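You operate a simulated robot arm through the tools that you are given. There is no shell and no other tool. Be economical: measure what you need, move in short steps, check, and stop when the job is done.

The job below is to be done with a simulated two-armed robot. You get a single attempt, and the scene is never put back.

TASK
On the yellow mat, fold the grey cloth in half, so that its two long edges meet.

Only the result counts: the job must be done as asked and must still hold three seconds after the hand-in. Knocking over, shifting, dropping, spilling or breaking anything else fails it. Flat cloth is picked up by pressing the open fingertips on it (5 to 10 N) and closing them slowly along it; thin cloth reads only 2 to 8 mm in the jaws.

THE ROBOT
Two 7-joint arms with three-finger grippers on one trunk, on a base that drives. Base frame: it is fixed to the floor where the robot stands at the start and does not move with it; the origin is under the middle of the robot, x ahead of it, y to its left, z up; the surface under the hand at the start is at about z = 0.8. Units: m, degrees, N and s.
The left shoulder is at the start at [0.024, 0.154, 1.047], the right one opposite. With the tool pointing down near the work surface each hand reaches from about 0.22 to 0.62 m from the robot's upright axis, wherever it stands, measured 20 degrees to its own side. Places, roughly: yellow mat [0.5, -0.1, 0.8]. Payload 2.69 kg a hand.
Tool frame (each hand has its own): the origin (TCP) lies between the finger pads and is the grasp point; the fingertips stand 0.029 m ahead of it; z points along the fingers, y is the line along which they close. The gripper opens to 0.12 m. The gripper's body begins 0.078 m behind the TCP.
Orientation is that of the tool frame in the base frame, as a unit quaternion [x, y, z, w]. With the fingers straight down and closing along the base's y, the tool's x points along the base's -x, its y along +y and its z along -z.

THE INTERFACE
- The arms move only by the tool arm_command. It takes "left_moves", "right_moves" or both (then of equal length, played together; a hand with none holds still); each is a list of rows, each an object (a shift or turn left out is 0, a gripper value left out holds the last) with "xyz": the shift along the tool's x, y, z in m, a list of three; "angular": the turn, a rotation vector about the tool's x, y, z in degrees, a list of three. In form: [{"xyz": [x, y, z], "angular": [ax, ay, az]}, ...]. A call has 1 to 10 rows; each row shifts and turns the commanded pose from where the row before left it, along the tool's axes as they then stand. "left_hand" and "right_hand" are, for a hand that has rows, the opening, from 0 (shut) to 1 (fully open), set as the call begins (left out, the last holds). A row lasts 0.2 s, in which the tool goes at most 0.05 m and 8.6 degrees; a call with a longer step from one row to the next is refused whole, and so is a gripper value outside its range. A pose out of reach is approached as far as the arm can. The call stops where the force on the tool passes 40 N (or 10 N more than at its start, if that is more) or the arm is blocked; 0.2 s more then pass. The fingers move at their own pace and stop on an object; they squeeze with about 38 N. The grip force told is the motor's: it shows also when the fingers shut on nothing. Time passes only in rows, and 0.2 s behind the last, so rows that do not move let the fingers close. It gives the time, the measured TCP pose, the force on the tool (base axes), the opening and the grip force at its end, in the units of the frame above (readings bear some noise), with the torque about the TCP (base axes, N m) and any sound that the robot's microphone picked up.
- Cameras (640 x 400 px; columns grow to the right, rows downward): "scene" is now at [0.1227, -0.0127, 1.1983]; the picture's right is [-0.13, -0.99, 0.00], its down [-0.56, 0.08, -0.82] and it looks along [0.82, -0.11, -0.57] (base axes); focal length 289 px, centre (320, 200). "left" rides on the left gripper at [0.063, 0, -0.104] in its tool frame; the picture's right is [0.00, 1.00, 0.00], its down [-0.83, 0.00, -0.56] and it looks along [-0.56, 0.00, 0.83] (tool axes); focal length 275 px, centre (320, 200). "right" rides on the right gripper at [0.063, 0, -0.104] in its tool frame; the picture's right is [0.00, 1.00, 0.00], its down [-0.83, 0.00, -0.56] and it looks along [-0.56, 0.00, 0.83] (tool axes); focal length 275 px, centre (320, 200).
- get_image(camera): a new picture of that camera. No time passes.
- lift_body(by): slides the trunk up (or, below 0, down) by that many m; the arms and the scene camera ride with it, the base frame stays. It gives what a move gives, with no picture.
- roll_base(legs): drives the robot by 1 to 6 legs, each [ahead, left, turn to the left] in m, m and degrees, along the robot's own axes; the way and the turn of a leg run together, so that a leg with both is an arc; at most 1.5 m and 180 degrees a leg. The arms and the cameras ride along, it lands a little off, and it stops where it bumps. It gives what a move gives.
- head_to(pan, tilt): turns the head with the scene camera to pan (to the left, within 80 degrees either way) and tilt (down, from -29 to 69), counted from straight ahead of the robot. It gives what a move gives.
- measure_at(camera, pixels): for up to 12 pixels [column, row] of the newest picture of that camera ("zoom" is the newest enlarged one), the place [x, y, z] in the base frame of the surface seen there, good to about 0.002 m. No time passes.
- inspect(camera, box): a new picture of the part [left, top, right, bottom] of that camera's present view, enlarged. No time passes.
- close_job(): hands the job in; it is judged then, once.

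Keep the steps short. Do not move on a guess: measure, check each grasp and each placing, and mend mistakes. In all there are 80 turns and 78 pictures (those below and enlarged ones count). Leave the grippers open and the arms clear of the work at the hand-in unless told otherwise, and finish with a single line.

The tools are called after "Request:" by a JSON object that holds its "method" and its "body". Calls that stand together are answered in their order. arm_command: Moves the arms, as the interface text tells. Its arguments: {"type":"object","properties":{"left_moves":{"type":"array"},"left_hand":{"type":"number"},"right_moves":{"type":"array"},"right_hand":{"type":"number"}},"required":[]} The other tools are called the same way: lift_body (by) slides the trunk up or down; roll_base (legs) drives the base; head_to (pan, tilt) turns the head that bears the scene camera; get_image (camera) takes a picture; measure_at (camera, pixels) gives the place of the surface under pixels of a picture; inspect (camera, box) takes an enlarged picture of a part of a camera's view; close_job () hands the job in.

At the start:

```text
time_s: 0.0
left_tool_pos: [0.3973, 0.0867, 1.0122]
left_orientation: [0.0, 1.0, 0.0, 0.0]
left_wrist_force: [-0.6, 1.0, 0.2]
left_moment: [0.01, 0.01, 0.01]
left_gripper_width: 0.12
left_grip_force: 0.1
right_tool_pos: [0.4158, -0.2734, 0.9491]
right_orientation: [0.001, 1.0, -0.001, 0.0]
right_wrist_force: [-0.1, 0.8, 0.5]
right_moment: [-0.04, 0.02, -0.05]
right_gripper_width: 0.1201
right_grip_force: 0.0
trunk travel left (down, up): [-0.41, 0.028]
robot x, y, heading: [-0.0011, -0.0003, -0.3]
head pan, tilt: [-7.7, 34.6]
```

scene: 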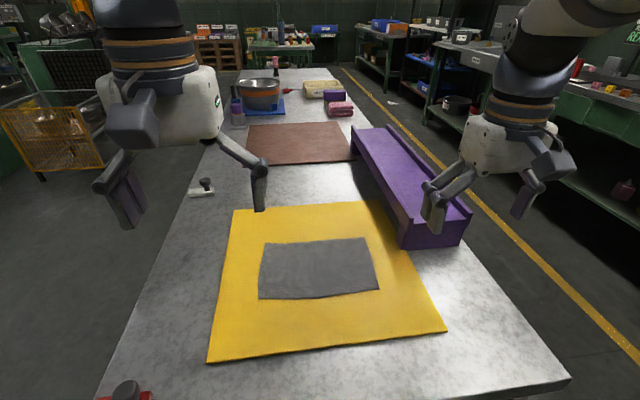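
right: 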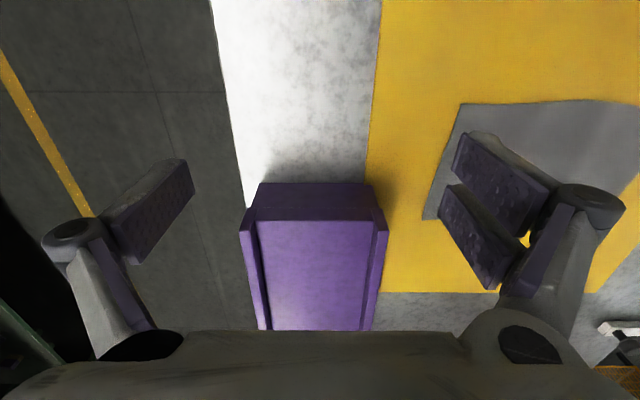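
left: 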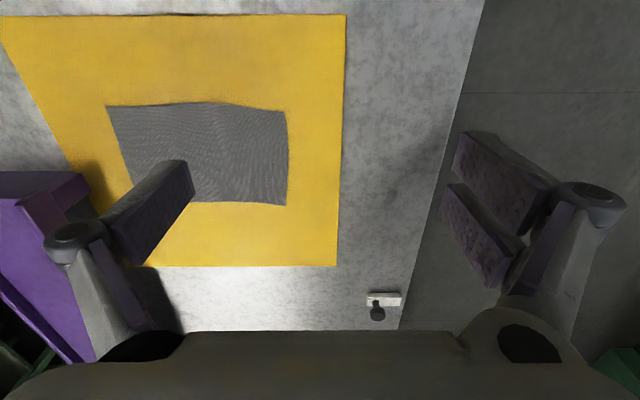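

I see the grey cloth on the mat, with corners near (264,243), (365,238), (379,289) and (259,298). I'll enlarge that area and measure the corners.

Request:
{"method": "inspect", "body": {"camera": "scene", "box": [200, 190, 456, 350]}}

Request:
{"method": "measure_at", "body": {"camera": "scene", "pixels": [[265, 244], [364, 239], [378, 288], [260, 297], [315, 242], [320, 296], [320, 265], [320, 320], [300, 220], [404, 245], [466, 212], [430, 200]]}}

```text
2.50 times, centred on (328, 270) of scene
```

zoom: 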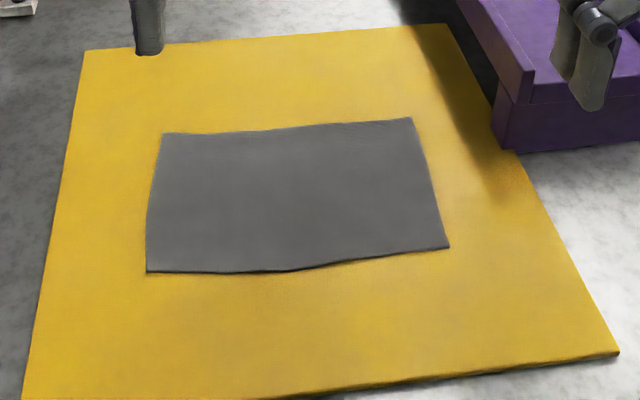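

```text
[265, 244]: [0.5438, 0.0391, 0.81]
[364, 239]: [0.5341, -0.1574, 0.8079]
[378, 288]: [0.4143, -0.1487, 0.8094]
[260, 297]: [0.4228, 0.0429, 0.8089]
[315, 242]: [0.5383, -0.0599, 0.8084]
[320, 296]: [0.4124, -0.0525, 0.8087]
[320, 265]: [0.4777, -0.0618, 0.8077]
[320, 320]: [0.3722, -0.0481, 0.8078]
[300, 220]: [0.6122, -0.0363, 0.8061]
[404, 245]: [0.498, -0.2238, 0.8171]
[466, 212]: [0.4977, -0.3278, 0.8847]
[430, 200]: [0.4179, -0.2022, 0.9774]
```

The cloth is 0.195 m along y and 0.12 m along x, so the long edges are the far one and the near one. I'll fold the far edge onto the near one, with a hand at each far corner. First I narrow both grippers and hover over those corners. The right hand goes left first, to clear the purple box.

Request:
{"method": "arm_command", "body": {"left_moves": [{"xyz": [0, 0, 0]}, {"xyz": [0, 0, 0]}, {"xyz": [0, 0, 0]}, {"xyz": [0, 0, 0]}, {"xyz": [-0.0275, -0.0137, 0.024]}, {"xyz": [-0.0275, -0.0137, 0.024]}, {"xyz": [-0.0275, -0.0137, 0.024]}, {"xyz": [-0.0275, -0.0137, 0.024]}, {"xyz": [-0.0277, -0.0139, 0.024]}], "right_moves": [{"xyz": [0, 0.036, 0]}, {"xyz": [0, 0.036, 0]}, {"xyz": [0, 0.036, 0]}, {"xyz": [0, 0.0354, 0]}, {"xyz": [-0.0222, 0, 0.0114]}, {"xyz": [-0.0222, 0, 0.0114]}, {"xyz": [-0.0222, 0, 0.0114]}, {"xyz": [-0.0222, 0, 0.0114]}, {"xyz": [-0.0222, 0, 0.0114]}], "left_hand": 0.25, "right_hand": 0.25}}

Request:
{"method": "get_image", "body": {"camera": "scene"}}

Request:
{"method": "get_image", "body": {"camera": "left"}}

Request:
{"method": "get_image", "body": {"camera": "right"}}

```text
time_s: 2.0
left_tool_pos: [0.536, 0.0162, 0.8921]
left_orientation: [0.001, 1.0, 0.0, -0.001]
left_wrist_force: [0.1, 0.0, 0.1]
left_moment: [-0.01, 0.04, 0.03]
left_gripper_width: 0.03
left_grip_force: 0.1
right_tool_pos: [0.5273, -0.1309, 0.8902]
right_orientation: [0.0, 1.0, -0.001, 0.0]
right_wrist_force: [0.3, 0.1, 0.5]
right_moment: [0.0, -0.02, 0.0]
right_gripper_width: 0.0302
right_grip_force: 0.0
trunk travel left (down, up): [-0.41, 0.028]
robot x, y, heading: [0.0022, -0.0013, 0.1]
head pan, tilt: [-7.7, 34.6]
```

```text
73 pictures are left
```

scene: 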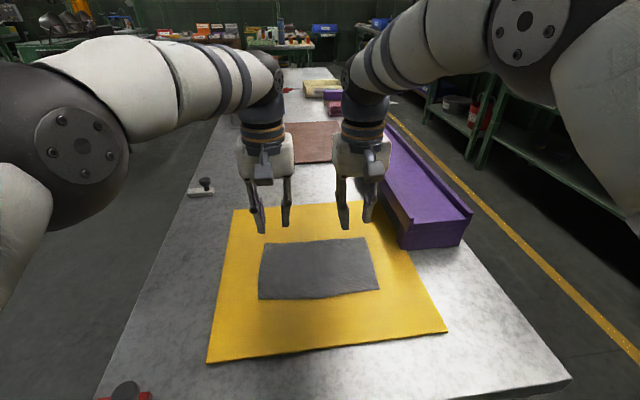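

```text
72 pictures are left
```

left: 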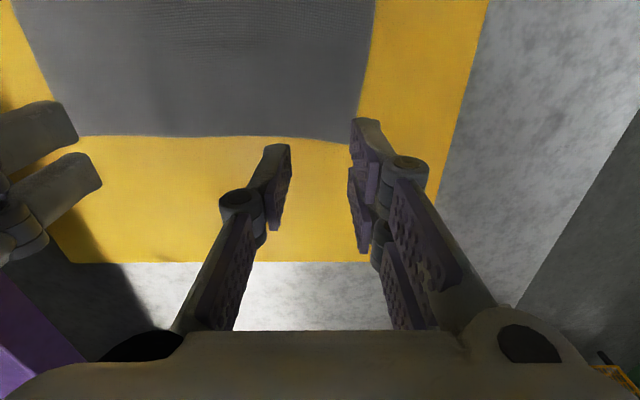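

```text
71 pictures are left
```

right: 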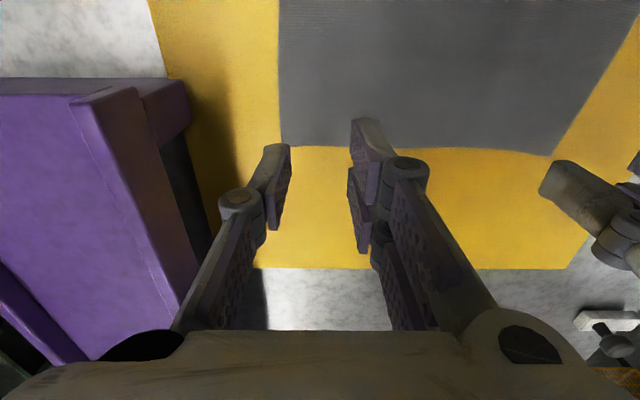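

The wrist views show both far corners clearly: left view near (355,142), right view near (281,146). I'll measure them closely before going down.

Request:
{"method": "measure_at", "body": {"camera": "left", "pixels": [[352, 140], [300, 135], [200, 133], [84, 132], [358, 60], [300, 200], [300, 90]]}}

Request:
{"method": "measure_at", "body": {"camera": "right", "pixels": [[283, 143], [330, 146], [450, 148], [550, 152], [280, 60], [330, 200], [320, 90]]}}

```text
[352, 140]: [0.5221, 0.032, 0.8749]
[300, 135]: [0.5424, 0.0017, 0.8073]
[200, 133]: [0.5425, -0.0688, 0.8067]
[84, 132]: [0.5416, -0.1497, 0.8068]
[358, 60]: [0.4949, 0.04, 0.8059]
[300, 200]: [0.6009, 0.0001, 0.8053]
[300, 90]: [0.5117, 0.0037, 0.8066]
```

```text
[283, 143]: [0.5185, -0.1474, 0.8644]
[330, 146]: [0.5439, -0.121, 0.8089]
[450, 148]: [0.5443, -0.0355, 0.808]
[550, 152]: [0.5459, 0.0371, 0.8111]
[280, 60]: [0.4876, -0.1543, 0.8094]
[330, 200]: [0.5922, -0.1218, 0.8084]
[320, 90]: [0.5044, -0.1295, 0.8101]
```

The far edge lies at about x = 0.543, with corners at y of about 0.040 and -0.155. I adjust slightly so both fingers of each hand land on the cloth at the edge, and lower to just above it.

Request:
{"method": "arm_command", "body": {"left_moves": [{"xyz": [0.002, -0.002, 0.0]}, {"xyz": [0, 0, 0.025]}, {"xyz": [0, 0, 0.015]}, {"xyz": [0, 0, 0.009]}, {"xyz": [0, 0, 0]}], "right_moves": [{"xyz": [-0.007, 0.002, 0]}, {"xyz": [0, 0, 0.025]}, {"xyz": [0, 0, 0.015]}, {"xyz": [0, 0, 0.007]}, {"xyz": [0, 0, 0]}]}}

Request:
{"method": "inspect", "body": {"camera": "scene", "box": [232, 200, 408, 310]}}

```text
time_s: 3.2
left_tool_pos: [0.5313, 0.0157, 0.8443]
left_orientation: [0.0, 1.0, 0.0, 0.0]
left_wrist_force: [0.3, -0.4, 0.2]
left_moment: [-0.01, -0.01, 0.04]
left_gripper_width: 0.0299
left_grip_force: 0.1
right_tool_pos: [0.5338, -0.129, 0.8454]
right_orientation: [0.0, 1.0, 0.0, 0.0]
right_wrist_force: [-0.5, -0.3, 0.6]
right_moment: [-0.01, -0.01, 0.01]
right_gripper_width: 0.0302
right_grip_force: 0.0
trunk travel left (down, up): [-0.41, 0.028]
robot x, y, heading: [-0.0001, 0.0009, -0.2]
head pan, tilt: [-7.7, 34.6]
```

```text
3.64 times, centred on (320, 255) of scene
```

zoom: 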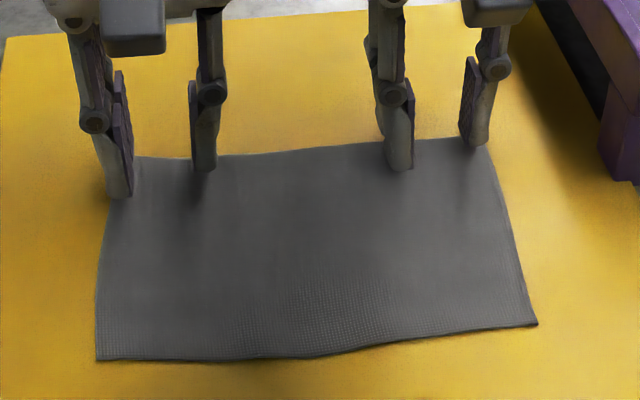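

Both hands hover at the far corners with the tips about 6 mm up. I nudge the left hand 3 mm forward and press down in small steps.

Request:
{"method": "arm_command", "body": {"left_moves": [{"xyz": [-0.003, -0.002, 0.002]}, {"xyz": [0, 0, 0.003]}, {"xyz": [0, 0, 0.002]}, {"xyz": [0, 0, 0]}], "right_moves": [{"xyz": [0, 0, 0.003]}, {"xyz": [0, 0, 0.003]}, {"xyz": [0, 0, 0.002]}, {"xyz": [0, 0, 0]}]}}

```text
time_s: 4.2
left_tool_pos: [0.5363, 0.0144, 0.8381]
left_orientation: [0.0, 1.0, 0.0, -0.001]
left_wrist_force: [0.0, 0.4, 0.4]
left_moment: [0.0, -0.01, -0.03]
left_gripper_width: 0.0303
left_grip_force: 0.1
right_tool_pos: [0.5329, -0.1278, 0.8376]
right_orientation: [0.0, 1.0, 0.001, 0.0]
right_wrist_force: [0.0, 0.2, 0.8]
right_moment: [-0.01, -0.03, -0.02]
right_gripper_width: 0.0298
right_grip_force: 0.1
trunk travel left (down, up): [-0.41, 0.028]
robot x, y, heading: [-0.0011, 0.0012, -0.2]
head pan, tilt: [-7.7, 34.6]
```

No contact yet. I go down another 2 mm.

Request:
{"method": "arm_command", "body": {"left_moves": [{"xyz": [0, 0, 0.001]}, {"xyz": [0, 0, 0.001]}, {"xyz": [0, 0, 0]}], "right_moves": [{"xyz": [0, 0, 0.001]}, {"xyz": [0, 0, 0.001]}, {"xyz": [0, 0, 0]}]}}

```text
time_s: 5.0
left_tool_pos: [0.5354, 0.0133, 0.8362]
left_orientation: [-0.001, 1.0, -0.001, 0.001]
left_wrist_force: [2.6, -1.3, 3.0]
left_moment: [0.06, -0.07, -0.05]
left_gripper_width: 0.0299
left_grip_force: 0.0
right_tool_pos: [0.5326, -0.128, 0.8377]
right_orientation: [0.0, 1.0, 0.0, 0.002]
right_wrist_force: [-2.5, 0.0, 10.8]
right_moment: [-0.09, 0.06, -0.05]
right_gripper_width: 0.0298
right_grip_force: 0.0
trunk travel left (down, up): [-0.41, 0.028]
robot x, y, heading: [0.0016, 0.0022, 0.2]
head pan, tilt: [-7.7, 34.6]
```

The right hand presses with 10.8 N and the left with 3 N. I trim both and begin closing in small steps.

Request:
{"method": "arm_command", "body": {"left_moves": [{"xyz": [0, 0, 0.0008]}, {"xyz": [0, 0, 0]}], "right_moves": [{"xyz": [0, 0, -0.0004]}, {"xyz": [0, 0, 0]}]}}

Request:
{"method": "arm_command", "body": {"left_moves": [{"xyz": [0, 0, 0]}, {"xyz": [0, 0, 0]}], "right_moves": [{"xyz": [0, 0, 0]}, {"xyz": [0, 0, 0]}], "left_hand": 0.2, "right_hand": 0.2}}

```text
time_s: 5.6
left_tool_pos: [0.5351, 0.0136, 0.8362]
left_orientation: [0.0, 1.0, 0.0, 0.003]
left_wrist_force: [3.2, 0.5, 14.7]
left_moment: [0.13, 0.0, -0.04]
left_gripper_width: 0.0298
left_grip_force: 0.1
right_tool_pos: [0.5326, -0.128, 0.8375]
right_orientation: [0.0, 1.0, 0.0, 0.002]
right_wrist_force: [0.6, -0.1, 5.9]
right_moment: [-0.02, -0.01, 0.01]
right_gripper_width: 0.03
right_grip_force: 0.0
trunk travel left (down, up): [-0.41, 0.028]
robot x, y, heading: [0.0002, -0.004, -0.2]
head pan, tilt: [-7.7, 34.6]
```

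```text
time_s: 6.2
left_tool_pos: [0.5349, 0.0149, 0.836]
left_orientation: [0.0, 1.0, 0.0, 0.002]
left_wrist_force: [2.9, 1.2, 18.1]
left_moment: [0.25, 0.08, -0.06]
left_gripper_width: 0.0232
left_grip_force: 0.1
right_tool_pos: [0.5319, -0.1282, 0.8377]
right_orientation: [0.0, 1.0, 0.0, 0.002]
right_wrist_force: [0.4, -0.6, 3.0]
right_moment: [0.03, 0.0, 0.02]
right_gripper_width: 0.0223
right_grip_force: 0.0
trunk travel left (down, up): [-0.41, 0.028]
robot x, y, heading: [0.0022, -0.0033, -0.1]
head pan, tilt: [-7.7, 34.6]
```

Left now reads 18 N, too much, and right only 3 N. I trim both and look.

Request:
{"method": "arm_command", "body": {"left_moves": [{"xyz": [0, 0, -0.0006]}, {"xyz": [0, 0, 0]}], "right_moves": [{"xyz": [0, 0, 0.0003]}, {"xyz": [0, 0, 0]}]}}

Request:
{"method": "inspect", "body": {"camera": "scene", "box": [232, 200, 408, 310]}}

```text
time_s: 6.8
left_tool_pos: [0.5358, 0.0141, 0.8359]
left_orientation: [0.0, 1.0, 0.0, 0.002]
left_wrist_force: [5.0, 0.6, 15.7]
left_moment: [0.19, 0.0, -0.05]
left_gripper_width: 0.0239
left_grip_force: 0.1
right_tool_pos: [0.5328, -0.1275, 0.8364]
right_orientation: [0.0, 1.0, 0.0, 0.001]
right_wrist_force: [-2.9, -0.5, 7.0]
right_moment: [0.01, 0.12, -0.01]
right_gripper_width: 0.022
right_grip_force: 0.1
trunk travel left (down, up): [-0.41, 0.028]
robot x, y, heading: [0.0008, -0.0019, -0.2]
head pan, tilt: [-7.7, 34.6]
```

```text
3.64 times, centred on (320, 255) of scene
```

zoom: 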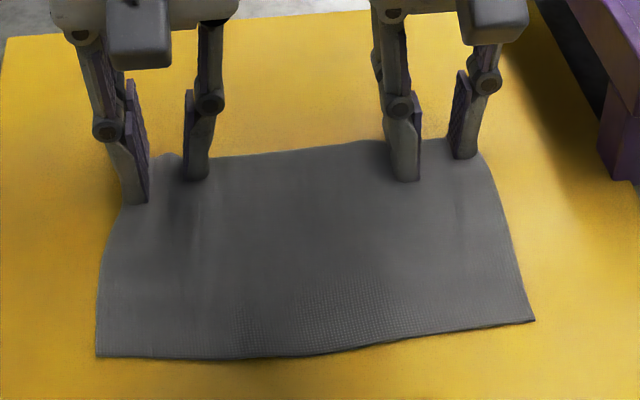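

A ridge is forming between the left fingers. I keep closing in steps, easing the left hand up a little.

Request:
{"method": "arm_command", "body": {"left_moves": [{"xyz": [0, 0, -0.0007]}, {"xyz": [0, 0, 0]}], "right_moves": [{"xyz": [0, 0, 0.0]}, {"xyz": [0, 0, 0]}], "left_hand": 0.14, "right_hand": 0.14}}

Request:
{"method": "arm_command", "body": {"left_moves": [{"xyz": [0, 0, 0]}, {"xyz": [0, 0, 0]}], "right_moves": [{"xyz": [0, 0, 0.0]}, {"xyz": [0, 0, 0]}], "left_hand": 0.1, "right_hand": 0.1}}

Request:
{"method": "inspect", "body": {"camera": "scene", "box": [232, 200, 408, 310]}}

```text
time_s: 7.4
left_tool_pos: [0.5346, 0.0138, 0.8353]
left_orientation: [0.0, 1.0, 0.0, 0.0]
left_wrist_force: [0.4, -1.5, 6.5]
left_moment: [-0.01, 0.01, 0.02]
left_gripper_width: 0.015
left_grip_force: 0.0
right_tool_pos: [0.5329, -0.1284, 0.8368]
right_orientation: [0.0, 1.0, 0.0, 0.001]
right_wrist_force: [-1.2, 0.8, 8.7]
right_moment: [-0.01, 0.03, -0.01]
right_gripper_width: 0.0156
right_grip_force: 0.1
trunk travel left (down, up): [-0.41, 0.028]
robot x, y, heading: [-0.0029, -0.0013, 0.1]
head pan, tilt: [-7.7, 34.6]
```

```text
time_s: 8.0
left_tool_pos: [0.5345, 0.0148, 0.835]
left_orientation: [-0.001, 1.0, 0.0, 0.0]
left_wrist_force: [-1.5, -1.0, 3.9]
left_moment: [0.01, 0.09, 0.01]
left_gripper_width: 0.0102
left_grip_force: 0.2
right_tool_pos: [0.5332, -0.1282, 0.8352]
right_orientation: [0.0, 1.0, -0.001, 0.001]
right_wrist_force: [-0.5, -1.5, 5.3]
right_moment: [-0.09, -0.01, -0.02]
right_gripper_width: 0.0101
right_grip_force: 0.1
trunk travel left (down, up): [-0.41, 0.028]
robot x, y, heading: [-0.0014, -0.0004, -0.2]
head pan, tilt: [-7.7, 34.6]
```

```text
3.64 times, centred on (320, 255) of scene
```

zoom: 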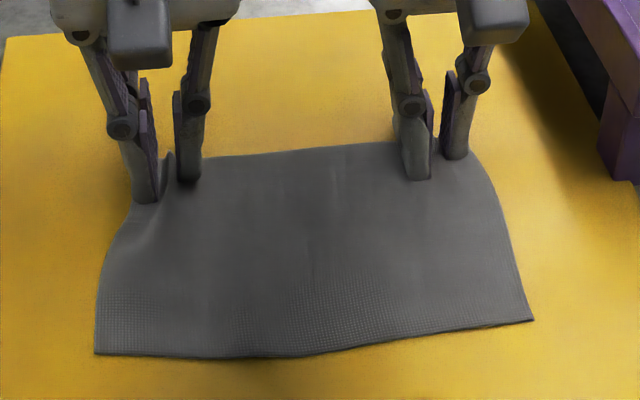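

Ridges stand up in both jaws. Left presses with 3.9 N and right with 5.3 N. I close fully and let the fingers settle.

Request:
{"method": "arm_command", "body": {"left_moves": [{"xyz": [0, 0, 0.0002]}, {"xyz": [0, 0, 0]}], "right_moves": [{"xyz": [0, 0, 0.0]}, {"xyz": [0, 0, 0]}], "left_hand": 0.05, "right_hand": 0.05}}

Request:
{"method": "arm_command", "body": {"left_moves": [{"xyz": [0, 0, 0]}, {"xyz": [0, 0, 0]}, {"xyz": [0, 0, 0]}], "right_moves": [{"xyz": [0, 0, 0.0]}, {"xyz": [0, 0, 0]}, {"xyz": [0, 0, 0]}], "left_hand": 0, "right_hand": 0}}

```text
time_s: 8.6
left_tool_pos: [0.536, 0.0157, 0.8359]
left_orientation: [0.0, 1.0, 0.001, 0.0]
left_wrist_force: [0.4, -1.5, 1.0]
left_moment: [-0.02, 0.03, 0.03]
left_gripper_width: 0.0063
left_grip_force: 0.4
right_tool_pos: [0.5326, -0.128, 0.8359]
right_orientation: [0.0, 1.0, -0.001, 0.0]
right_wrist_force: [0.0, 1.5, 4.5]
right_moment: [0.04, 0.04, 0.02]
right_gripper_width: 0.0064
right_grip_force: 0.2
trunk travel left (down, up): [-0.41, 0.028]
robot x, y, heading: [-0.0002, 0.0004, -0.1]
head pan, tilt: [-7.7, 34.6]
```

```text
time_s: 9.4
left_tool_pos: [0.5355, 0.0128, 0.835]
left_orientation: [0.0, 1.0, -0.001, 0.0]
left_wrist_force: [0.5, -12.8, 1.7]
left_moment: [-0.39, 0.01, 0.0]
left_gripper_width: 0.0018
left_grip_force: 30.4
right_tool_pos: [0.5341, -0.1271, 0.8356]
right_orientation: [0.0, 1.0, 0.001, 0.0]
right_wrist_force: [0.2, 13.4, 3.4]
right_moment: [0.35, 0.01, 0.0]
right_gripper_width: 0.002
right_grip_force: 31.6
trunk travel left (down, up): [-0.41, 0.028]
robot x, y, heading: [0.0023, -0.0011, -0.1]
head pan, tilt: [-7.7, 34.6]
```

Both jaws read about 2 mm, so cloth is held, and it is taut between the hands. I ease each hand inward 2 mm, lift 2 cm while moving slightly back, and check the hold.

Request:
{"method": "arm_command", "body": {"left_moves": [{"xyz": [0, -0.002, 0]}, {"xyz": [0, -0.001, -0.005]}, {"xyz": [0.001, 0, -0.007]}, {"xyz": [0.002, 0, -0.008]}, {"xyz": [0, 0, 0]}], "right_moves": [{"xyz": [0, 0.002, 0]}, {"xyz": [0, 0.001, -0.005]}, {"xyz": [0.001, 0, -0.007]}, {"xyz": [0.002, 0, -0.008]}, {"xyz": [0, 0, 0]}]}}

Request:
{"method": "inspect", "body": {"camera": "scene", "box": [232, 200, 408, 310]}}

```text
time_s: 10.6
left_tool_pos: [0.5326, 0.0105, 0.8563]
left_orientation: [-0.001, 1.0, 0.0, 0.001]
left_wrist_force: [0.6, -4.7, 0.7]
left_moment: [-0.11, 0.0, 0.01]
left_gripper_width: 0.0015
left_grip_force: 29.8
right_tool_pos: [0.5306, -0.1246, 0.8551]
right_orientation: [0.0, 1.0, 0.0, -0.001]
right_wrist_force: [0.4, 3.8, 0.6]
right_moment: [0.15, 0.04, 0.02]
right_gripper_width: 0.0021
right_grip_force: 33.8
trunk travel left (down, up): [-0.41, 0.028]
robot x, y, heading: [0.0005, 0.0006, 0.1]
head pan, tilt: [-7.7, 34.6]
```

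```text
3.64 times, centred on (320, 255) of scene
```

zoom: 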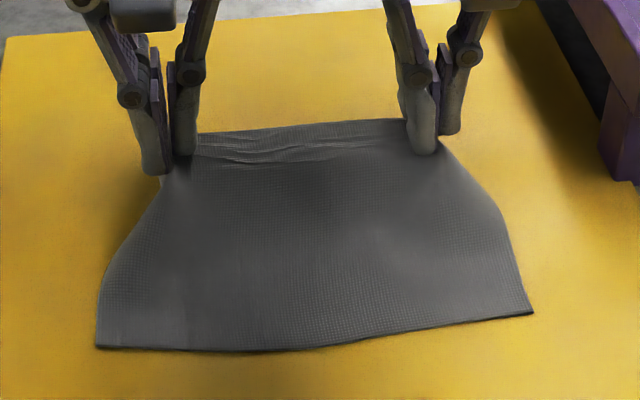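

Both corners are held, but the fingers overlap the edge by about 16 mm, and that hem could fold back on release. I set the cloth down, loosen the jaws slightly, slide forward 9 mm along the ridge and re-close nearer the edge.

Request:
{"method": "arm_command", "body": {"left_moves": [{"xyz": [-0.002, 0, 0.008]}, {"xyz": [-0.001, 0, 0.007]}, {"xyz": [0, 0.001, 0.005]}, {"xyz": [0, 0, 0]}], "right_moves": [{"xyz": [-0.002, 0, 0.008]}, {"xyz": [-0.001, 0, 0.007]}, {"xyz": [0, -0.001, 0.005]}, {"xyz": [0, 0, 0]}]}}

Request:
{"method": "arm_command", "body": {"left_moves": [{"xyz": [0, 0, 0]}, {"xyz": [0, 0, 0]}, {"xyz": [-0.003, 0, -0.0005]}, {"xyz": [-0.003, 0, 0]}, {"xyz": [-0.003, 0, 0]}, {"xyz": [0, 0, 0.0005]}], "right_moves": [{"xyz": [0, 0, 0]}, {"xyz": [0, 0, 0]}, {"xyz": [-0.003, 0, -0.0005]}, {"xyz": [-0.003, 0, 0]}, {"xyz": [-0.003, 0, 0]}, {"xyz": [0, 0, 0.0005]}], "left_hand": 0.09, "right_hand": 0.09}}

Request:
{"method": "inspect", "body": {"camera": "scene", "box": [232, 200, 408, 310]}}

Request:
{"method": "get_image", "body": {"camera": "left"}}

Request:
{"method": "get_image", "body": {"camera": "right"}}

```text
time_s: 11.6
left_tool_pos: [0.5347, 0.0132, 0.8353]
left_orientation: [0.0, 1.0, 0.0, 0.001]
left_wrist_force: [0.6, -4.8, 5.1]
left_moment: [-0.14, 0.02, 0.0]
left_gripper_width: 0.0014
left_grip_force: 29.6
right_tool_pos: [0.5325, -0.1249, 0.8373]
right_orientation: [0.0, 1.0, 0.0, 0.001]
right_wrist_force: [0.0, 5.5, 0.4]
right_moment: [0.2, 0.01, -0.02]
right_gripper_width: 0.0024
right_grip_force: 30.9
trunk travel left (down, up): [-0.41, 0.028]
robot x, y, heading: [0.0031, 0.0029, 0.3]
head pan, tilt: [-7.7, 34.6]
```

```text
time_s: 13.0
left_tool_pos: [0.5444, 0.0117, 0.8368]
left_orientation: [0.0, 1.0, 0.0, 0.001]
left_wrist_force: [-3.4, -0.1, 5.0]
left_moment: [0.06, 0.13, -0.01]
left_gripper_width: 0.0106
left_grip_force: 0.1
right_tool_pos: [0.542, -0.1254, 0.8354]
right_orientation: [0.0, 1.0, -0.001, 0.0]
right_wrist_force: [-1.3, 0.4, 1.4]
right_moment: [0.03, 0.04, -0.01]
right_gripper_width: 0.0106
right_grip_force: 0.0
trunk travel left (down, up): [-0.41, 0.028]
robot x, y, heading: [-0.0015, 0.0015, -0.3]
head pan, tilt: [-7.7, 34.6]
```

```text
3.64 times, centred on (320, 255) of scene
```

zoom: 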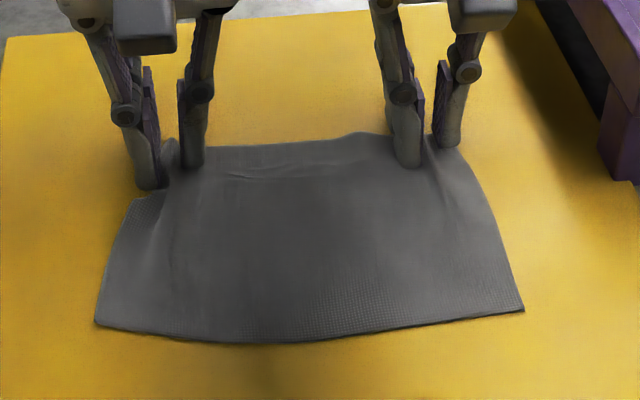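

```text
65 pictures are left
```

left: 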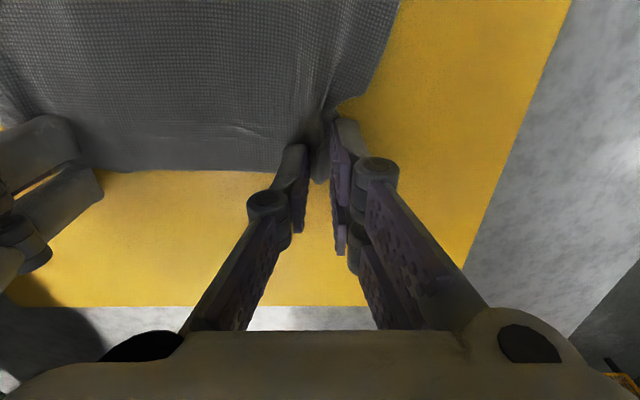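

```text
64 pictures are left
```

right: 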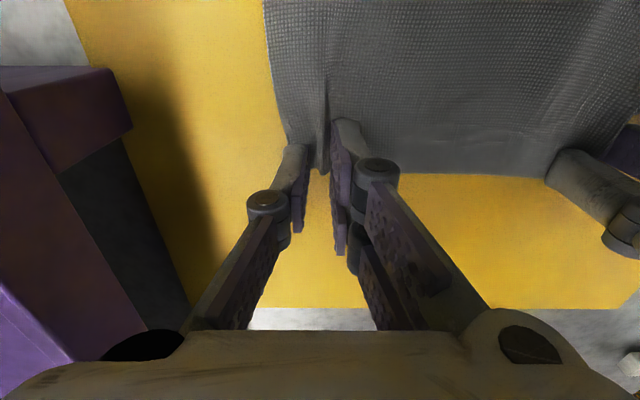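

The cloth dragged forward a few mm with the fingers. I raise 3 mm, open a touch more, slide 5 mm forward, go back down and close on the ridges.

Request:
{"method": "arm_command", "body": {"left_moves": [{"xyz": [0, 0, -0.003]}, {"xyz": [0, 0, 0]}, {"xyz": [-0.0025, 0, 0]}, {"xyz": [-0.0025, 0, 0]}, {"xyz": [0, 0, 0.003]}, {"xyz": [0, 0, 0]}], "right_moves": [{"xyz": [0, 0, -0.003]}, {"xyz": [0, 0, 0]}, {"xyz": [-0.0025, 0, 0]}, {"xyz": [-0.0025, 0, 0]}, {"xyz": [0, 0, 0.003]}, {"xyz": [0, 0, 0]}], "left_hand": 0.12, "right_hand": 0.12}}

Request:
{"method": "arm_command", "body": {"left_moves": [{"xyz": [0, 0, 0]}, {"xyz": [0, 0, 0]}], "right_moves": [{"xyz": [0, 0, 0]}, {"xyz": [0, 0, 0]}], "left_hand": 0.06, "right_hand": 0.06}}

Request:
{"method": "arm_command", "body": {"left_moves": [{"xyz": [0, 0, 0]}, {"xyz": [0, 0, 0]}], "right_moves": [{"xyz": [0, 0, 0]}, {"xyz": [0, 0, 0]}], "left_hand": 0, "right_hand": 0}}

Request:
{"method": "get_image", "body": {"camera": "left"}}

Request:
{"method": "get_image", "body": {"camera": "scene"}}

```text
time_s: 14.4
left_tool_pos: [0.5488, 0.0121, 0.8354]
left_orientation: [0.0, 1.0, 0.0, 0.001]
left_wrist_force: [-0.7, -0.5, 2.6]
left_moment: [0.01, -0.02, 0.01]
left_gripper_width: 0.0141
left_grip_force: 0.1
right_tool_pos: [0.547, -0.126, 0.8351]
right_orientation: [0.0, 1.0, 0.0, 0.001]
right_wrist_force: [-0.2, 0.3, 2.4]
right_moment: [-0.01, 0.02, 0.01]
right_gripper_width: 0.0142
right_grip_force: 0.1
trunk travel left (down, up): [-0.41, 0.028]
robot x, y, heading: [0.0053, 0.0004, 0.1]
head pan, tilt: [-7.7, 34.6]
```

```text
time_s: 15.0
left_tool_pos: [0.5475, 0.0135, 0.8371]
left_orientation: [0.001, 1.0, -0.001, 0.0]
left_wrist_force: [0.1, -0.6, 2.9]
left_moment: [-0.01, 0.0, 0.01]
left_gripper_width: 0.0064
left_grip_force: 0.1
right_tool_pos: [0.5467, -0.126, 0.8352]
right_orientation: [0.0, 1.0, 0.0, 0.0]
right_wrist_force: [0.0, -0.4, 0.7]
right_moment: [0.02, 0.01, -0.02]
right_gripper_width: 0.0067
right_grip_force: 0.0
trunk travel left (down, up): [-0.41, 0.028]
robot x, y, heading: [0.0002, 0.001, 0.1]
head pan, tilt: [-7.7, 34.6]
```

```text
time_s: 15.6
left_tool_pos: [0.5475, 0.0116, 0.8362]
left_orientation: [0.0, 1.0, -0.001, 0.001]
left_wrist_force: [0.3, -5.3, 2.0]
left_moment: [-0.15, -0.01, 0.05]
left_gripper_width: 0.002
left_grip_force: 31.2
right_tool_pos: [0.5473, -0.1258, 0.8362]
right_orientation: [0.001, 1.0, 0.0, 0.0]
right_wrist_force: [0.0, 5.5, -1.2]
right_moment: [0.14, -0.02, -0.06]
right_gripper_width: 0.0016
right_grip_force: 31.2
trunk travel left (down, up): [-0.41, 0.028]
robot x, y, heading: [-0.0002, -0.0018, 0.2]
head pan, tilt: [-7.7, 34.6]
```

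```text
63 pictures are left
```

left: 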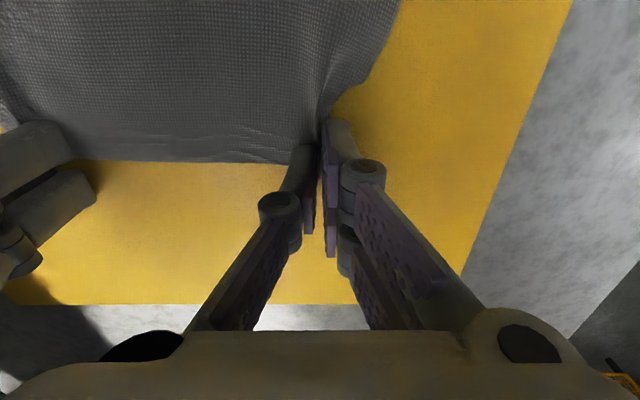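

```text
62 pictures are left
```

scene: 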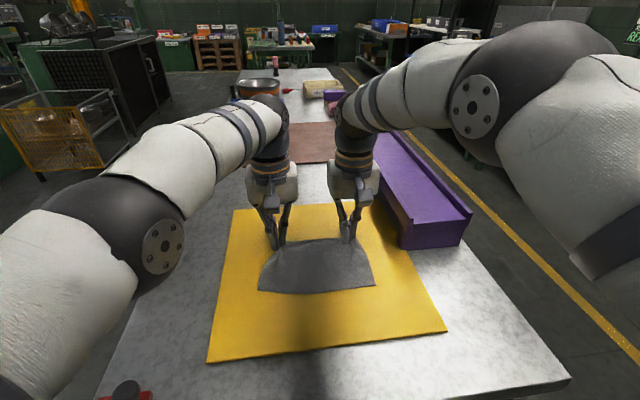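

The cloth is gripped again, 1.6 and 2.0 mm in the jaws, now nearer the edge. I measure the near edge and then start the fold.

Request:
{"method": "inspect", "body": {"camera": "scene", "box": [232, 200, 408, 310]}}

Request:
{"method": "measure_at", "body": {"camera": "scene", "pixels": [[260, 288], [290, 292], [320, 291], [350, 288], [372, 283], [310, 245]]}}

```text
3.64 times, centred on (320, 255) of scene
```

zoom: 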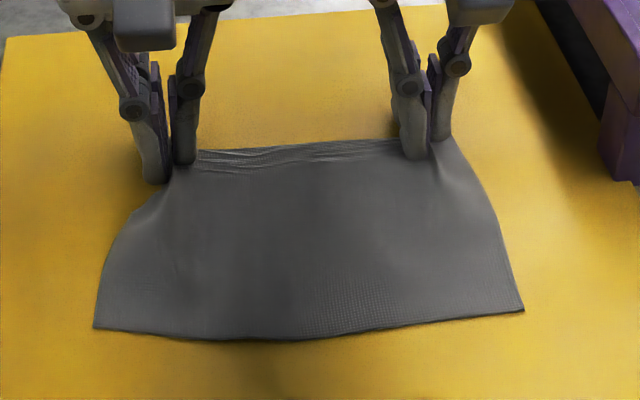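

```text
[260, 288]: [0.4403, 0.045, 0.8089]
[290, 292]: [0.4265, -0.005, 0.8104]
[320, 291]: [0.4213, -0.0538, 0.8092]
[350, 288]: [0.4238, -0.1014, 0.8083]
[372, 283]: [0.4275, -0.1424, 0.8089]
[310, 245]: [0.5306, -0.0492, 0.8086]
```

The near edge runs x of about 0.421–0.44, so the fold line is near x = 0.484. I swing both hands slowly up and back along an arc, tilting the fingers forward 25° over the first half.

Request:
{"method": "arm_command", "body": {"left_moves": [{"xyz": [0.0031, 0, -0.01], "angular": [0, -2.5, 0]}, {"xyz": [0.0031, 0, -0.01], "angular": [0, -2.5, 0]}, {"xyz": [0.0041, 0, -0.0072], "angular": [0, -2.5, 0]}, {"xyz": [0.0041, 0, -0.0072], "angular": [0, -2.5, 0]}, {"xyz": [0.0057, 0, -0.0067], "angular": [0, -2.5, 0]}, {"xyz": [0.0057, 0, -0.0067], "angular": [0, -2.5, 0]}, {"xyz": [0.007, 0, -0.0059], "angular": [0, -2.5, 0]}, {"xyz": [0.007, 0, -0.0059], "angular": [0, -2.5, 0]}, {"xyz": [0.0082, 0, -0.005], "angular": [0, -2.5, 0]}, {"xyz": [0.0082, 0, -0.005], "angular": [0, -2.5, 0]}], "right_moves": [{"xyz": [0.0031, 0, -0.01], "angular": [0, -2.5, 0]}, {"xyz": [0.0031, 0, -0.01], "angular": [0, -2.5, 0]}, {"xyz": [0.0041, 0, -0.0072], "angular": [0, -2.5, 0]}, {"xyz": [0.0041, 0, -0.0072], "angular": [0, -2.5, 0]}, {"xyz": [0.0057, 0, -0.0067], "angular": [0, -2.5, 0]}, {"xyz": [0.0057, 0, -0.0067], "angular": [0, -2.5, 0]}, {"xyz": [0.007, 0, -0.0059], "angular": [0, -2.5, 0]}, {"xyz": [0.007, 0, -0.0059], "angular": [0, -2.5, 0]}, {"xyz": [0.0082, 0, -0.005], "angular": [0, -2.5, 0]}, {"xyz": [0.0082, 0, -0.005], "angular": [0, -2.5, 0]}]}}

Request:
{"method": "inspect", "body": {"camera": "scene", "box": [216, 180, 424, 310]}}

```text
time_s: 17.8
left_tool_pos: [0.4838, 0.0118, 0.8892]
left_orientation: [-0.001, 0.977, -0.001, 0.215]
left_wrist_force: [-2.0, -7.2, -0.5]
left_moment: [-0.19, 0.02, -0.06]
left_gripper_width: 0.0012
left_grip_force: 29.8
right_tool_pos: [0.4807, -0.1251, 0.8897]
right_orientation: [0.0, 0.976, 0.0, 0.218]
right_wrist_force: [-0.3, 8.3, 0.5]
right_moment: [0.22, -0.04, 0.02]
right_gripper_width: 0.0017
right_grip_force: 30.9
trunk travel left (down, up): [-0.41, 0.028]
robot x, y, heading: [0.001, 0.0038, 0.1]
head pan, tilt: [-7.7, 34.6]
```

```text
3.08 times, centred on (320, 245) of scene
```

zoom: 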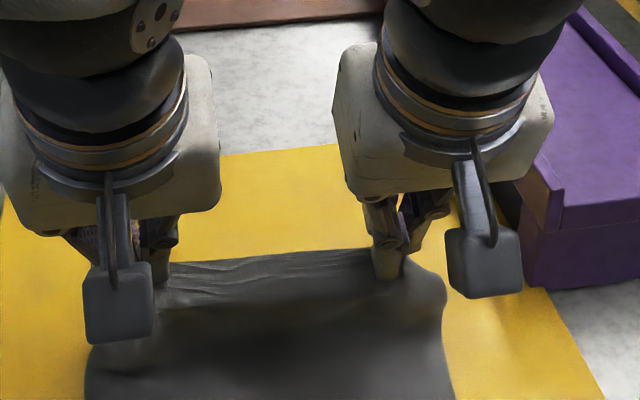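

Both corners are still held and the tilt is going the right way. There is some tension between the hands, so I ease them inward 1 mm and do the second half of the arc down to just over the near edge.

Request:
{"method": "arm_command", "body": {"left_moves": [{"xyz": [0.009, -0.001, -0.0038], "angular": [0, -2.5, 0]}, {"xyz": [0.009, 0, -0.0038], "angular": [0, -2.5, 0]}, {"xyz": [0.0094, 0, -0.0025], "angular": [0, -2.5, 0]}, {"xyz": [0.0094, 0, -0.0025], "angular": [0, -2.5, 0]}, {"xyz": [0.0096, 0, -0.0011], "angular": [0, -2.5, 0]}, {"xyz": [0.0096, 0, -0.0011], "angular": [0, -2.5, 0]}, {"xyz": [0.0094, 0, 0.0004], "angular": [0, -2.5, 0]}, {"xyz": [0.0094, 0, 0.0004], "angular": [0, -2.5, 0]}], "right_moves": [{"xyz": [0.009, 0.001, -0.0038], "angular": [0, -2.5, 0]}, {"xyz": [0.009, 0, -0.0038], "angular": [0, -2.5, 0]}, {"xyz": [0.0094, 0, -0.0025], "angular": [0, -2.5, 0]}, {"xyz": [0.0094, 0, -0.0025], "angular": [0, -2.5, 0]}, {"xyz": [0.0096, 0, -0.0011], "angular": [0, -2.5, 0]}, {"xyz": [0.0096, 0, -0.0011], "angular": [0, -2.5, 0]}, {"xyz": [0.0094, 0, 0.0004], "angular": [0, -2.5, 0]}, {"xyz": [0.0094, 0, 0.0004], "angular": [0, -2.5, 0]}]}}

Request:
{"method": "inspect", "body": {"camera": "scene", "box": [200, 180, 440, 330]}}

Request:
{"method": "get_image", "body": {"camera": "left"}}

Request:
{"method": "get_image", "body": {"camera": "right"}}

```text
time_s: 19.6
left_tool_pos: [0.4301, 0.0183, 0.8698]
left_orientation: [0.002, 0.923, -0.001, 0.385]
left_wrist_force: [-1.8, -9.2, 0.7]
left_moment: [-0.27, 0.04, -0.18]
left_gripper_width: 0.0019
left_grip_force: 32.7
left hand out of reach, approached as far as the arm can: row 4, 5, 6, 7
right_tool_pos: [0.4198, -0.1197, 0.8637]
right_orientation: [-0.001, 0.924, 0.0, 0.383]
right_wrist_force: [1.1, 8.3, 1.1]
right_moment: [0.25, 0.0, 0.1]
right_gripper_width: 0.0017
right_grip_force: 31.1
right hand out of reach, approached as far as the arm can: row 4
trunk travel left (down, up): [-0.41, 0.028]
robot x, y, heading: [-0.0027, -0.0015, -0.2]
head pan, tilt: [-7.7, 34.6]
```

```text
2.67 times, centred on (320, 255) of scene
```

zoom: 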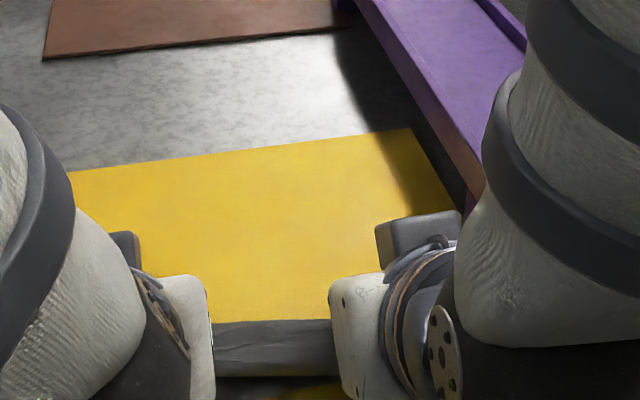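

```text
58 pictures are left
```

left: 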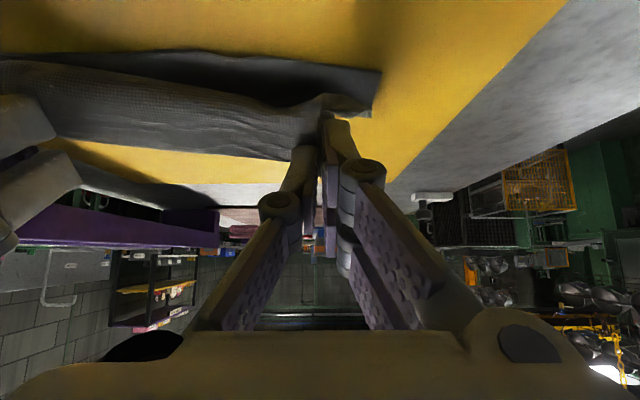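

```text
57 pictures are left
```

right: 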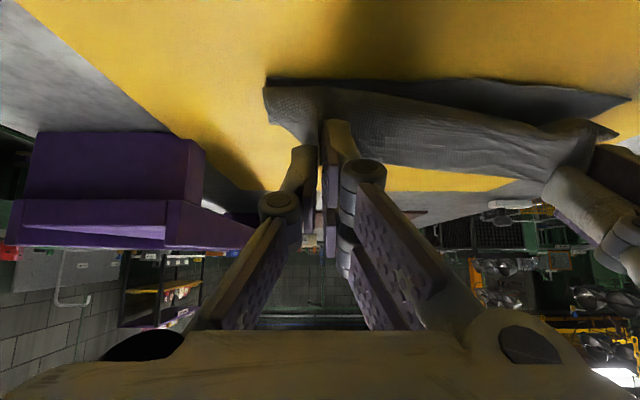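

The wrist views show the flap swung over, with the bottom layer still flat on the mat. The left hand had rows out of reach, so I wait a moment and read the poses.

Request:
{"method": "arm_command", "body": {"left_moves": [{"xyz": [0, 0, 0]}, {"xyz": [0, 0, 0]}, {"xyz": [0, 0, 0]}], "right_moves": [{"xyz": [0, 0, 0]}, {"xyz": [0, 0, 0]}, {"xyz": [0, 0, 0]}]}}

Request:
{"method": "measure_at", "body": {"camera": "left", "pixels": [[376, 72], [300, 60], [200, 52], [60, 60], [360, 112], [280, 158], [200, 150], [260, 120], [150, 105]]}}

Request:
{"method": "measure_at", "body": {"camera": "right", "pixels": [[272, 79], [400, 80], [500, 82], [625, 97], [268, 92], [275, 122], [400, 164], [500, 176], [400, 125]]}}

```text
time_s: 20.4
left_tool_pos: [0.4307, 0.0195, 0.8693]
left_orientation: [0.0, 0.924, 0.0, 0.382]
left_wrist_force: [-2.4, -11.0, 0.1]
left_moment: [-0.22, 0.03, -0.18]
left_gripper_width: 0.002
left_grip_force: 31.8
right_tool_pos: [0.4189, -0.1196, 0.8629]
right_orientation: [0.0, 0.924, 0.0, 0.383]
right_wrist_force: [1.4, 10.1, 0.7]
right_moment: [0.26, -0.01, 0.13]
right_gripper_width: 0.0019
right_grip_force: 31.1
trunk travel left (down, up): [-0.41, 0.028]
robot x, y, heading: [-0.0006, 0.0018, 0.0]
head pan, tilt: [-7.7, 34.6]
```

```text
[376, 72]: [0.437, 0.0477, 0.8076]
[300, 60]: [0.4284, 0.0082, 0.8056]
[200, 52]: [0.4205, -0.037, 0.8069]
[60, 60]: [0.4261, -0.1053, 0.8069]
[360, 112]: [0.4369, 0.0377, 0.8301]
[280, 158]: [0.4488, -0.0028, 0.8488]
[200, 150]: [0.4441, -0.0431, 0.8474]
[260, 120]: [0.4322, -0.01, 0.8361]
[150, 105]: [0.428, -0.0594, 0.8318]
```

```text
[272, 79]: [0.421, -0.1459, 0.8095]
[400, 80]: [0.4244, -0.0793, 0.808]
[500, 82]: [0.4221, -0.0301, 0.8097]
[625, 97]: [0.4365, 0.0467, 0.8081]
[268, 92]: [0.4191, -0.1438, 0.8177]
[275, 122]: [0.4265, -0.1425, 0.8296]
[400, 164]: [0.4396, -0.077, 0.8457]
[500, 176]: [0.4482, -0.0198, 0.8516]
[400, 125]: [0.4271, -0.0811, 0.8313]
```

The flap's edge is at about x = 0.447 (left) and 0.439 (right), z ≈ 0.848, and it needs to come back and down over the near edge. I move both hands back and down in small steps and ease the tension between them.

Request:
{"method": "arm_command", "body": {"left_moves": [{"xyz": [0.0052, -0.001, 0.0002]}, {"xyz": [0.0052, -0.001, 0.0002]}, {"xyz": [0.0052, -0.001, 0.0002]}, {"xyz": [0.0052, 0, 0.0002]}, {"xyz": [0.0052, 0, 0.0002]}, {"xyz": [0.0052, 0, 0.0002]}, {"xyz": [0, 0, 0]}], "right_moves": [{"xyz": [0.0033, 0.001, 0.0006]}, {"xyz": [0.0033, 0.001, 0.0006]}, {"xyz": [0.0033, 0, 0.0006]}, {"xyz": [0.0033, 0, 0.0006]}, {"xyz": [0.0033, 0, 0.0006]}, {"xyz": [0.0033, 0, 0.0006]}, {"xyz": [0, 0, 0]}]}}

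Request:
{"method": "get_image", "body": {"camera": "left"}}

Request:
{"method": "get_image", "body": {"camera": "right"}}

```text
time_s: 22.0
left_tool_pos: [0.4082, 0.0156, 0.8457]
left_orientation: [-0.001, 0.924, 0.001, 0.382]
left_wrist_force: [1.0, -1.3, -0.8]
left_moment: [-0.08, -0.04, -0.03]
left_gripper_width: 0.0019
left_grip_force: 29.6
right_tool_pos: [0.4081, -0.1178, 0.8468]
right_orientation: [0.0, 0.924, 0.0, 0.382]
right_wrist_force: [-0.3, 1.3, -0.2]
right_moment: [0.07, 0.02, 0.04]
right_gripper_width: 0.0021
right_grip_force: 31.2
trunk travel left (down, up): [-0.41, 0.028]
robot x, y, heading: [-0.0011, -0.0011, -0.2]
head pan, tilt: [-7.7, 34.6]
```

```text
56 pictures are left
```

left: 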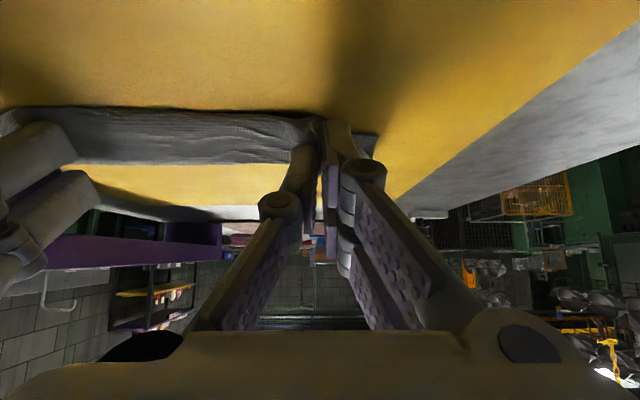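

```text
55 pictures are left
```

right: 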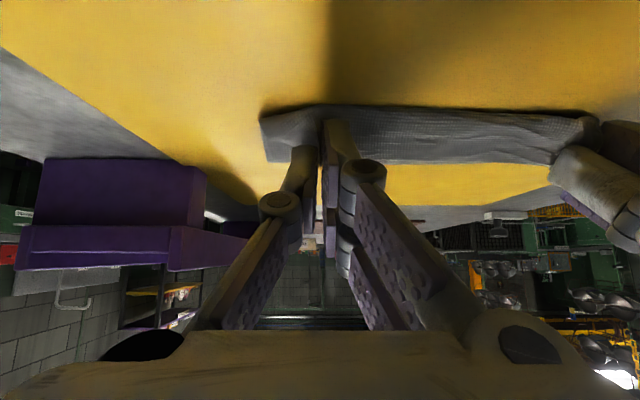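

Request:
{"method": "measure_at", "body": {"camera": "left", "pixels": [[374, 136], [260, 112], [200, 112], [120, 110], [220, 128], [220, 140], [220, 150], [220, 158], [150, 150]]}}

Request:
{"method": "measure_at", "body": {"camera": "right", "pixels": [[264, 120], [270, 156], [400, 109], [480, 112], [580, 118], [430, 125], [430, 140], [430, 150], [430, 158]]}}

```text
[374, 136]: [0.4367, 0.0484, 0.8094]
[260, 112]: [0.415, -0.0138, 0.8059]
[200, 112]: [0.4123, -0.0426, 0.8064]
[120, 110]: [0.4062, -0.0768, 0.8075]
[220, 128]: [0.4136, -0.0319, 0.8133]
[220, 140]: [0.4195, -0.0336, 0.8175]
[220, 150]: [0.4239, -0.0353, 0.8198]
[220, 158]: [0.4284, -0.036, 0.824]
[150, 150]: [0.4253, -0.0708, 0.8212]
```

```text
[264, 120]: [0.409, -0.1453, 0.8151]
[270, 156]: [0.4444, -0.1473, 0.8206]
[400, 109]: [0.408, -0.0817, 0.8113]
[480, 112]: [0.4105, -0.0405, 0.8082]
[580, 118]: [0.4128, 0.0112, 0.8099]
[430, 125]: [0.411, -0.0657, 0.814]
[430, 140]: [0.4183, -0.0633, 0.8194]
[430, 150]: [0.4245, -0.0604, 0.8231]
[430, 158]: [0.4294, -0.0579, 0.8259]
```

The flap bulges forward past the near edge, to x ≈ 0.409, so it is slack. I check the fold side with the scene camera.

Request:
{"method": "inspect", "body": {"camera": "scene", "box": [240, 240, 400, 340]}}

Request:
{"method": "measure_at", "body": {"camera": "scene", "pixels": [[310, 300], [310, 305], [310, 310]]}}

```text
4.00 times, centred on (320, 290) of scene
```

zoom: 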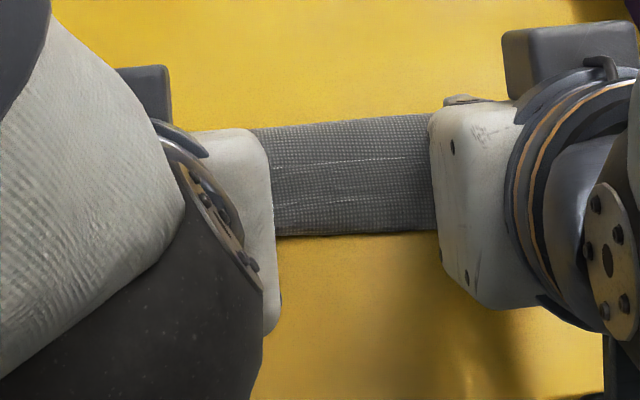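

```text
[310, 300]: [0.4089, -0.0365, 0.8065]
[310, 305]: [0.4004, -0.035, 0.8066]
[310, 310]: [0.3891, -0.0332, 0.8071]
```

Request:
{"method": "measure_at", "body": {"camera": "zoom", "pixels": [[340, 122], [340, 135], [340, 150], [340, 157], [340, 165], [340, 180], [340, 200], [340, 220], [340, 230], [270, 130], [420, 118]]}}

```text
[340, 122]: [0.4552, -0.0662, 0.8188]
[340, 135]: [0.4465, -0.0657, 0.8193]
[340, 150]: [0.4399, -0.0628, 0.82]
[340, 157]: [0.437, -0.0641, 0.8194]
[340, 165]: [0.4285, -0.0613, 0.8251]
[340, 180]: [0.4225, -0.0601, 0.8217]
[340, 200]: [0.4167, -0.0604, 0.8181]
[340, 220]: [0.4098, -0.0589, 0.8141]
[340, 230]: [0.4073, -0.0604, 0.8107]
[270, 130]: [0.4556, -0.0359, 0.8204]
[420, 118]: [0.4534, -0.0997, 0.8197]
```

The held edge leaves the fingers toward the robot, so the flap rolled over and the fold sits at x ≈ 0.459 instead of about 0.484. The mend is to release here, let the edge unroll toward the robot, and re-grip it from above with vertical fingers. Then the cloth will leave the jaws toward the fold. I open gently now.

Request:
{"method": "arm_command", "body": {"left_moves": [{"xyz": [0, 0, 0]}, {"xyz": [0, 0, 0]}, {"xyz": [0, 0, 0]}], "right_moves": [{"xyz": [0, 0, 0]}, {"xyz": [0, 0, 0]}, {"xyz": [0, 0, 0]}], "left_hand": 0.25, "right_hand": 0.25}}

Request:
{"method": "get_image", "body": {"camera": "left"}}

```text
time_s: 22.8
left_tool_pos: [0.4076, 0.0155, 0.8453]
left_orientation: [0.001, 0.924, -0.001, 0.383]
left_wrist_force: [-0.1, -0.4, -0.6]
left_moment: [-0.02, -0.01, -0.01]
left_gripper_width: 0.03
left_grip_force: 0.0
right_tool_pos: [0.4063, -0.119, 0.8462]
right_orientation: [0.0, 0.924, 0.0, 0.382]
right_wrist_force: [0.3, -0.3, -0.1]
right_moment: [0.0, 0.02, -0.02]
right_gripper_width: 0.03
right_grip_force: 0.0
trunk travel left (down, up): [-0.41, 0.028]
robot x, y, heading: [-0.0032, -0.0013, -0.1]
head pan, tilt: [-7.7, 34.6]
```

```text
53 pictures are left
```

left: 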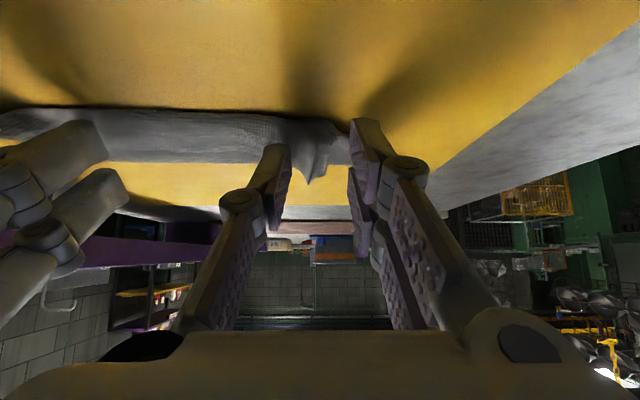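

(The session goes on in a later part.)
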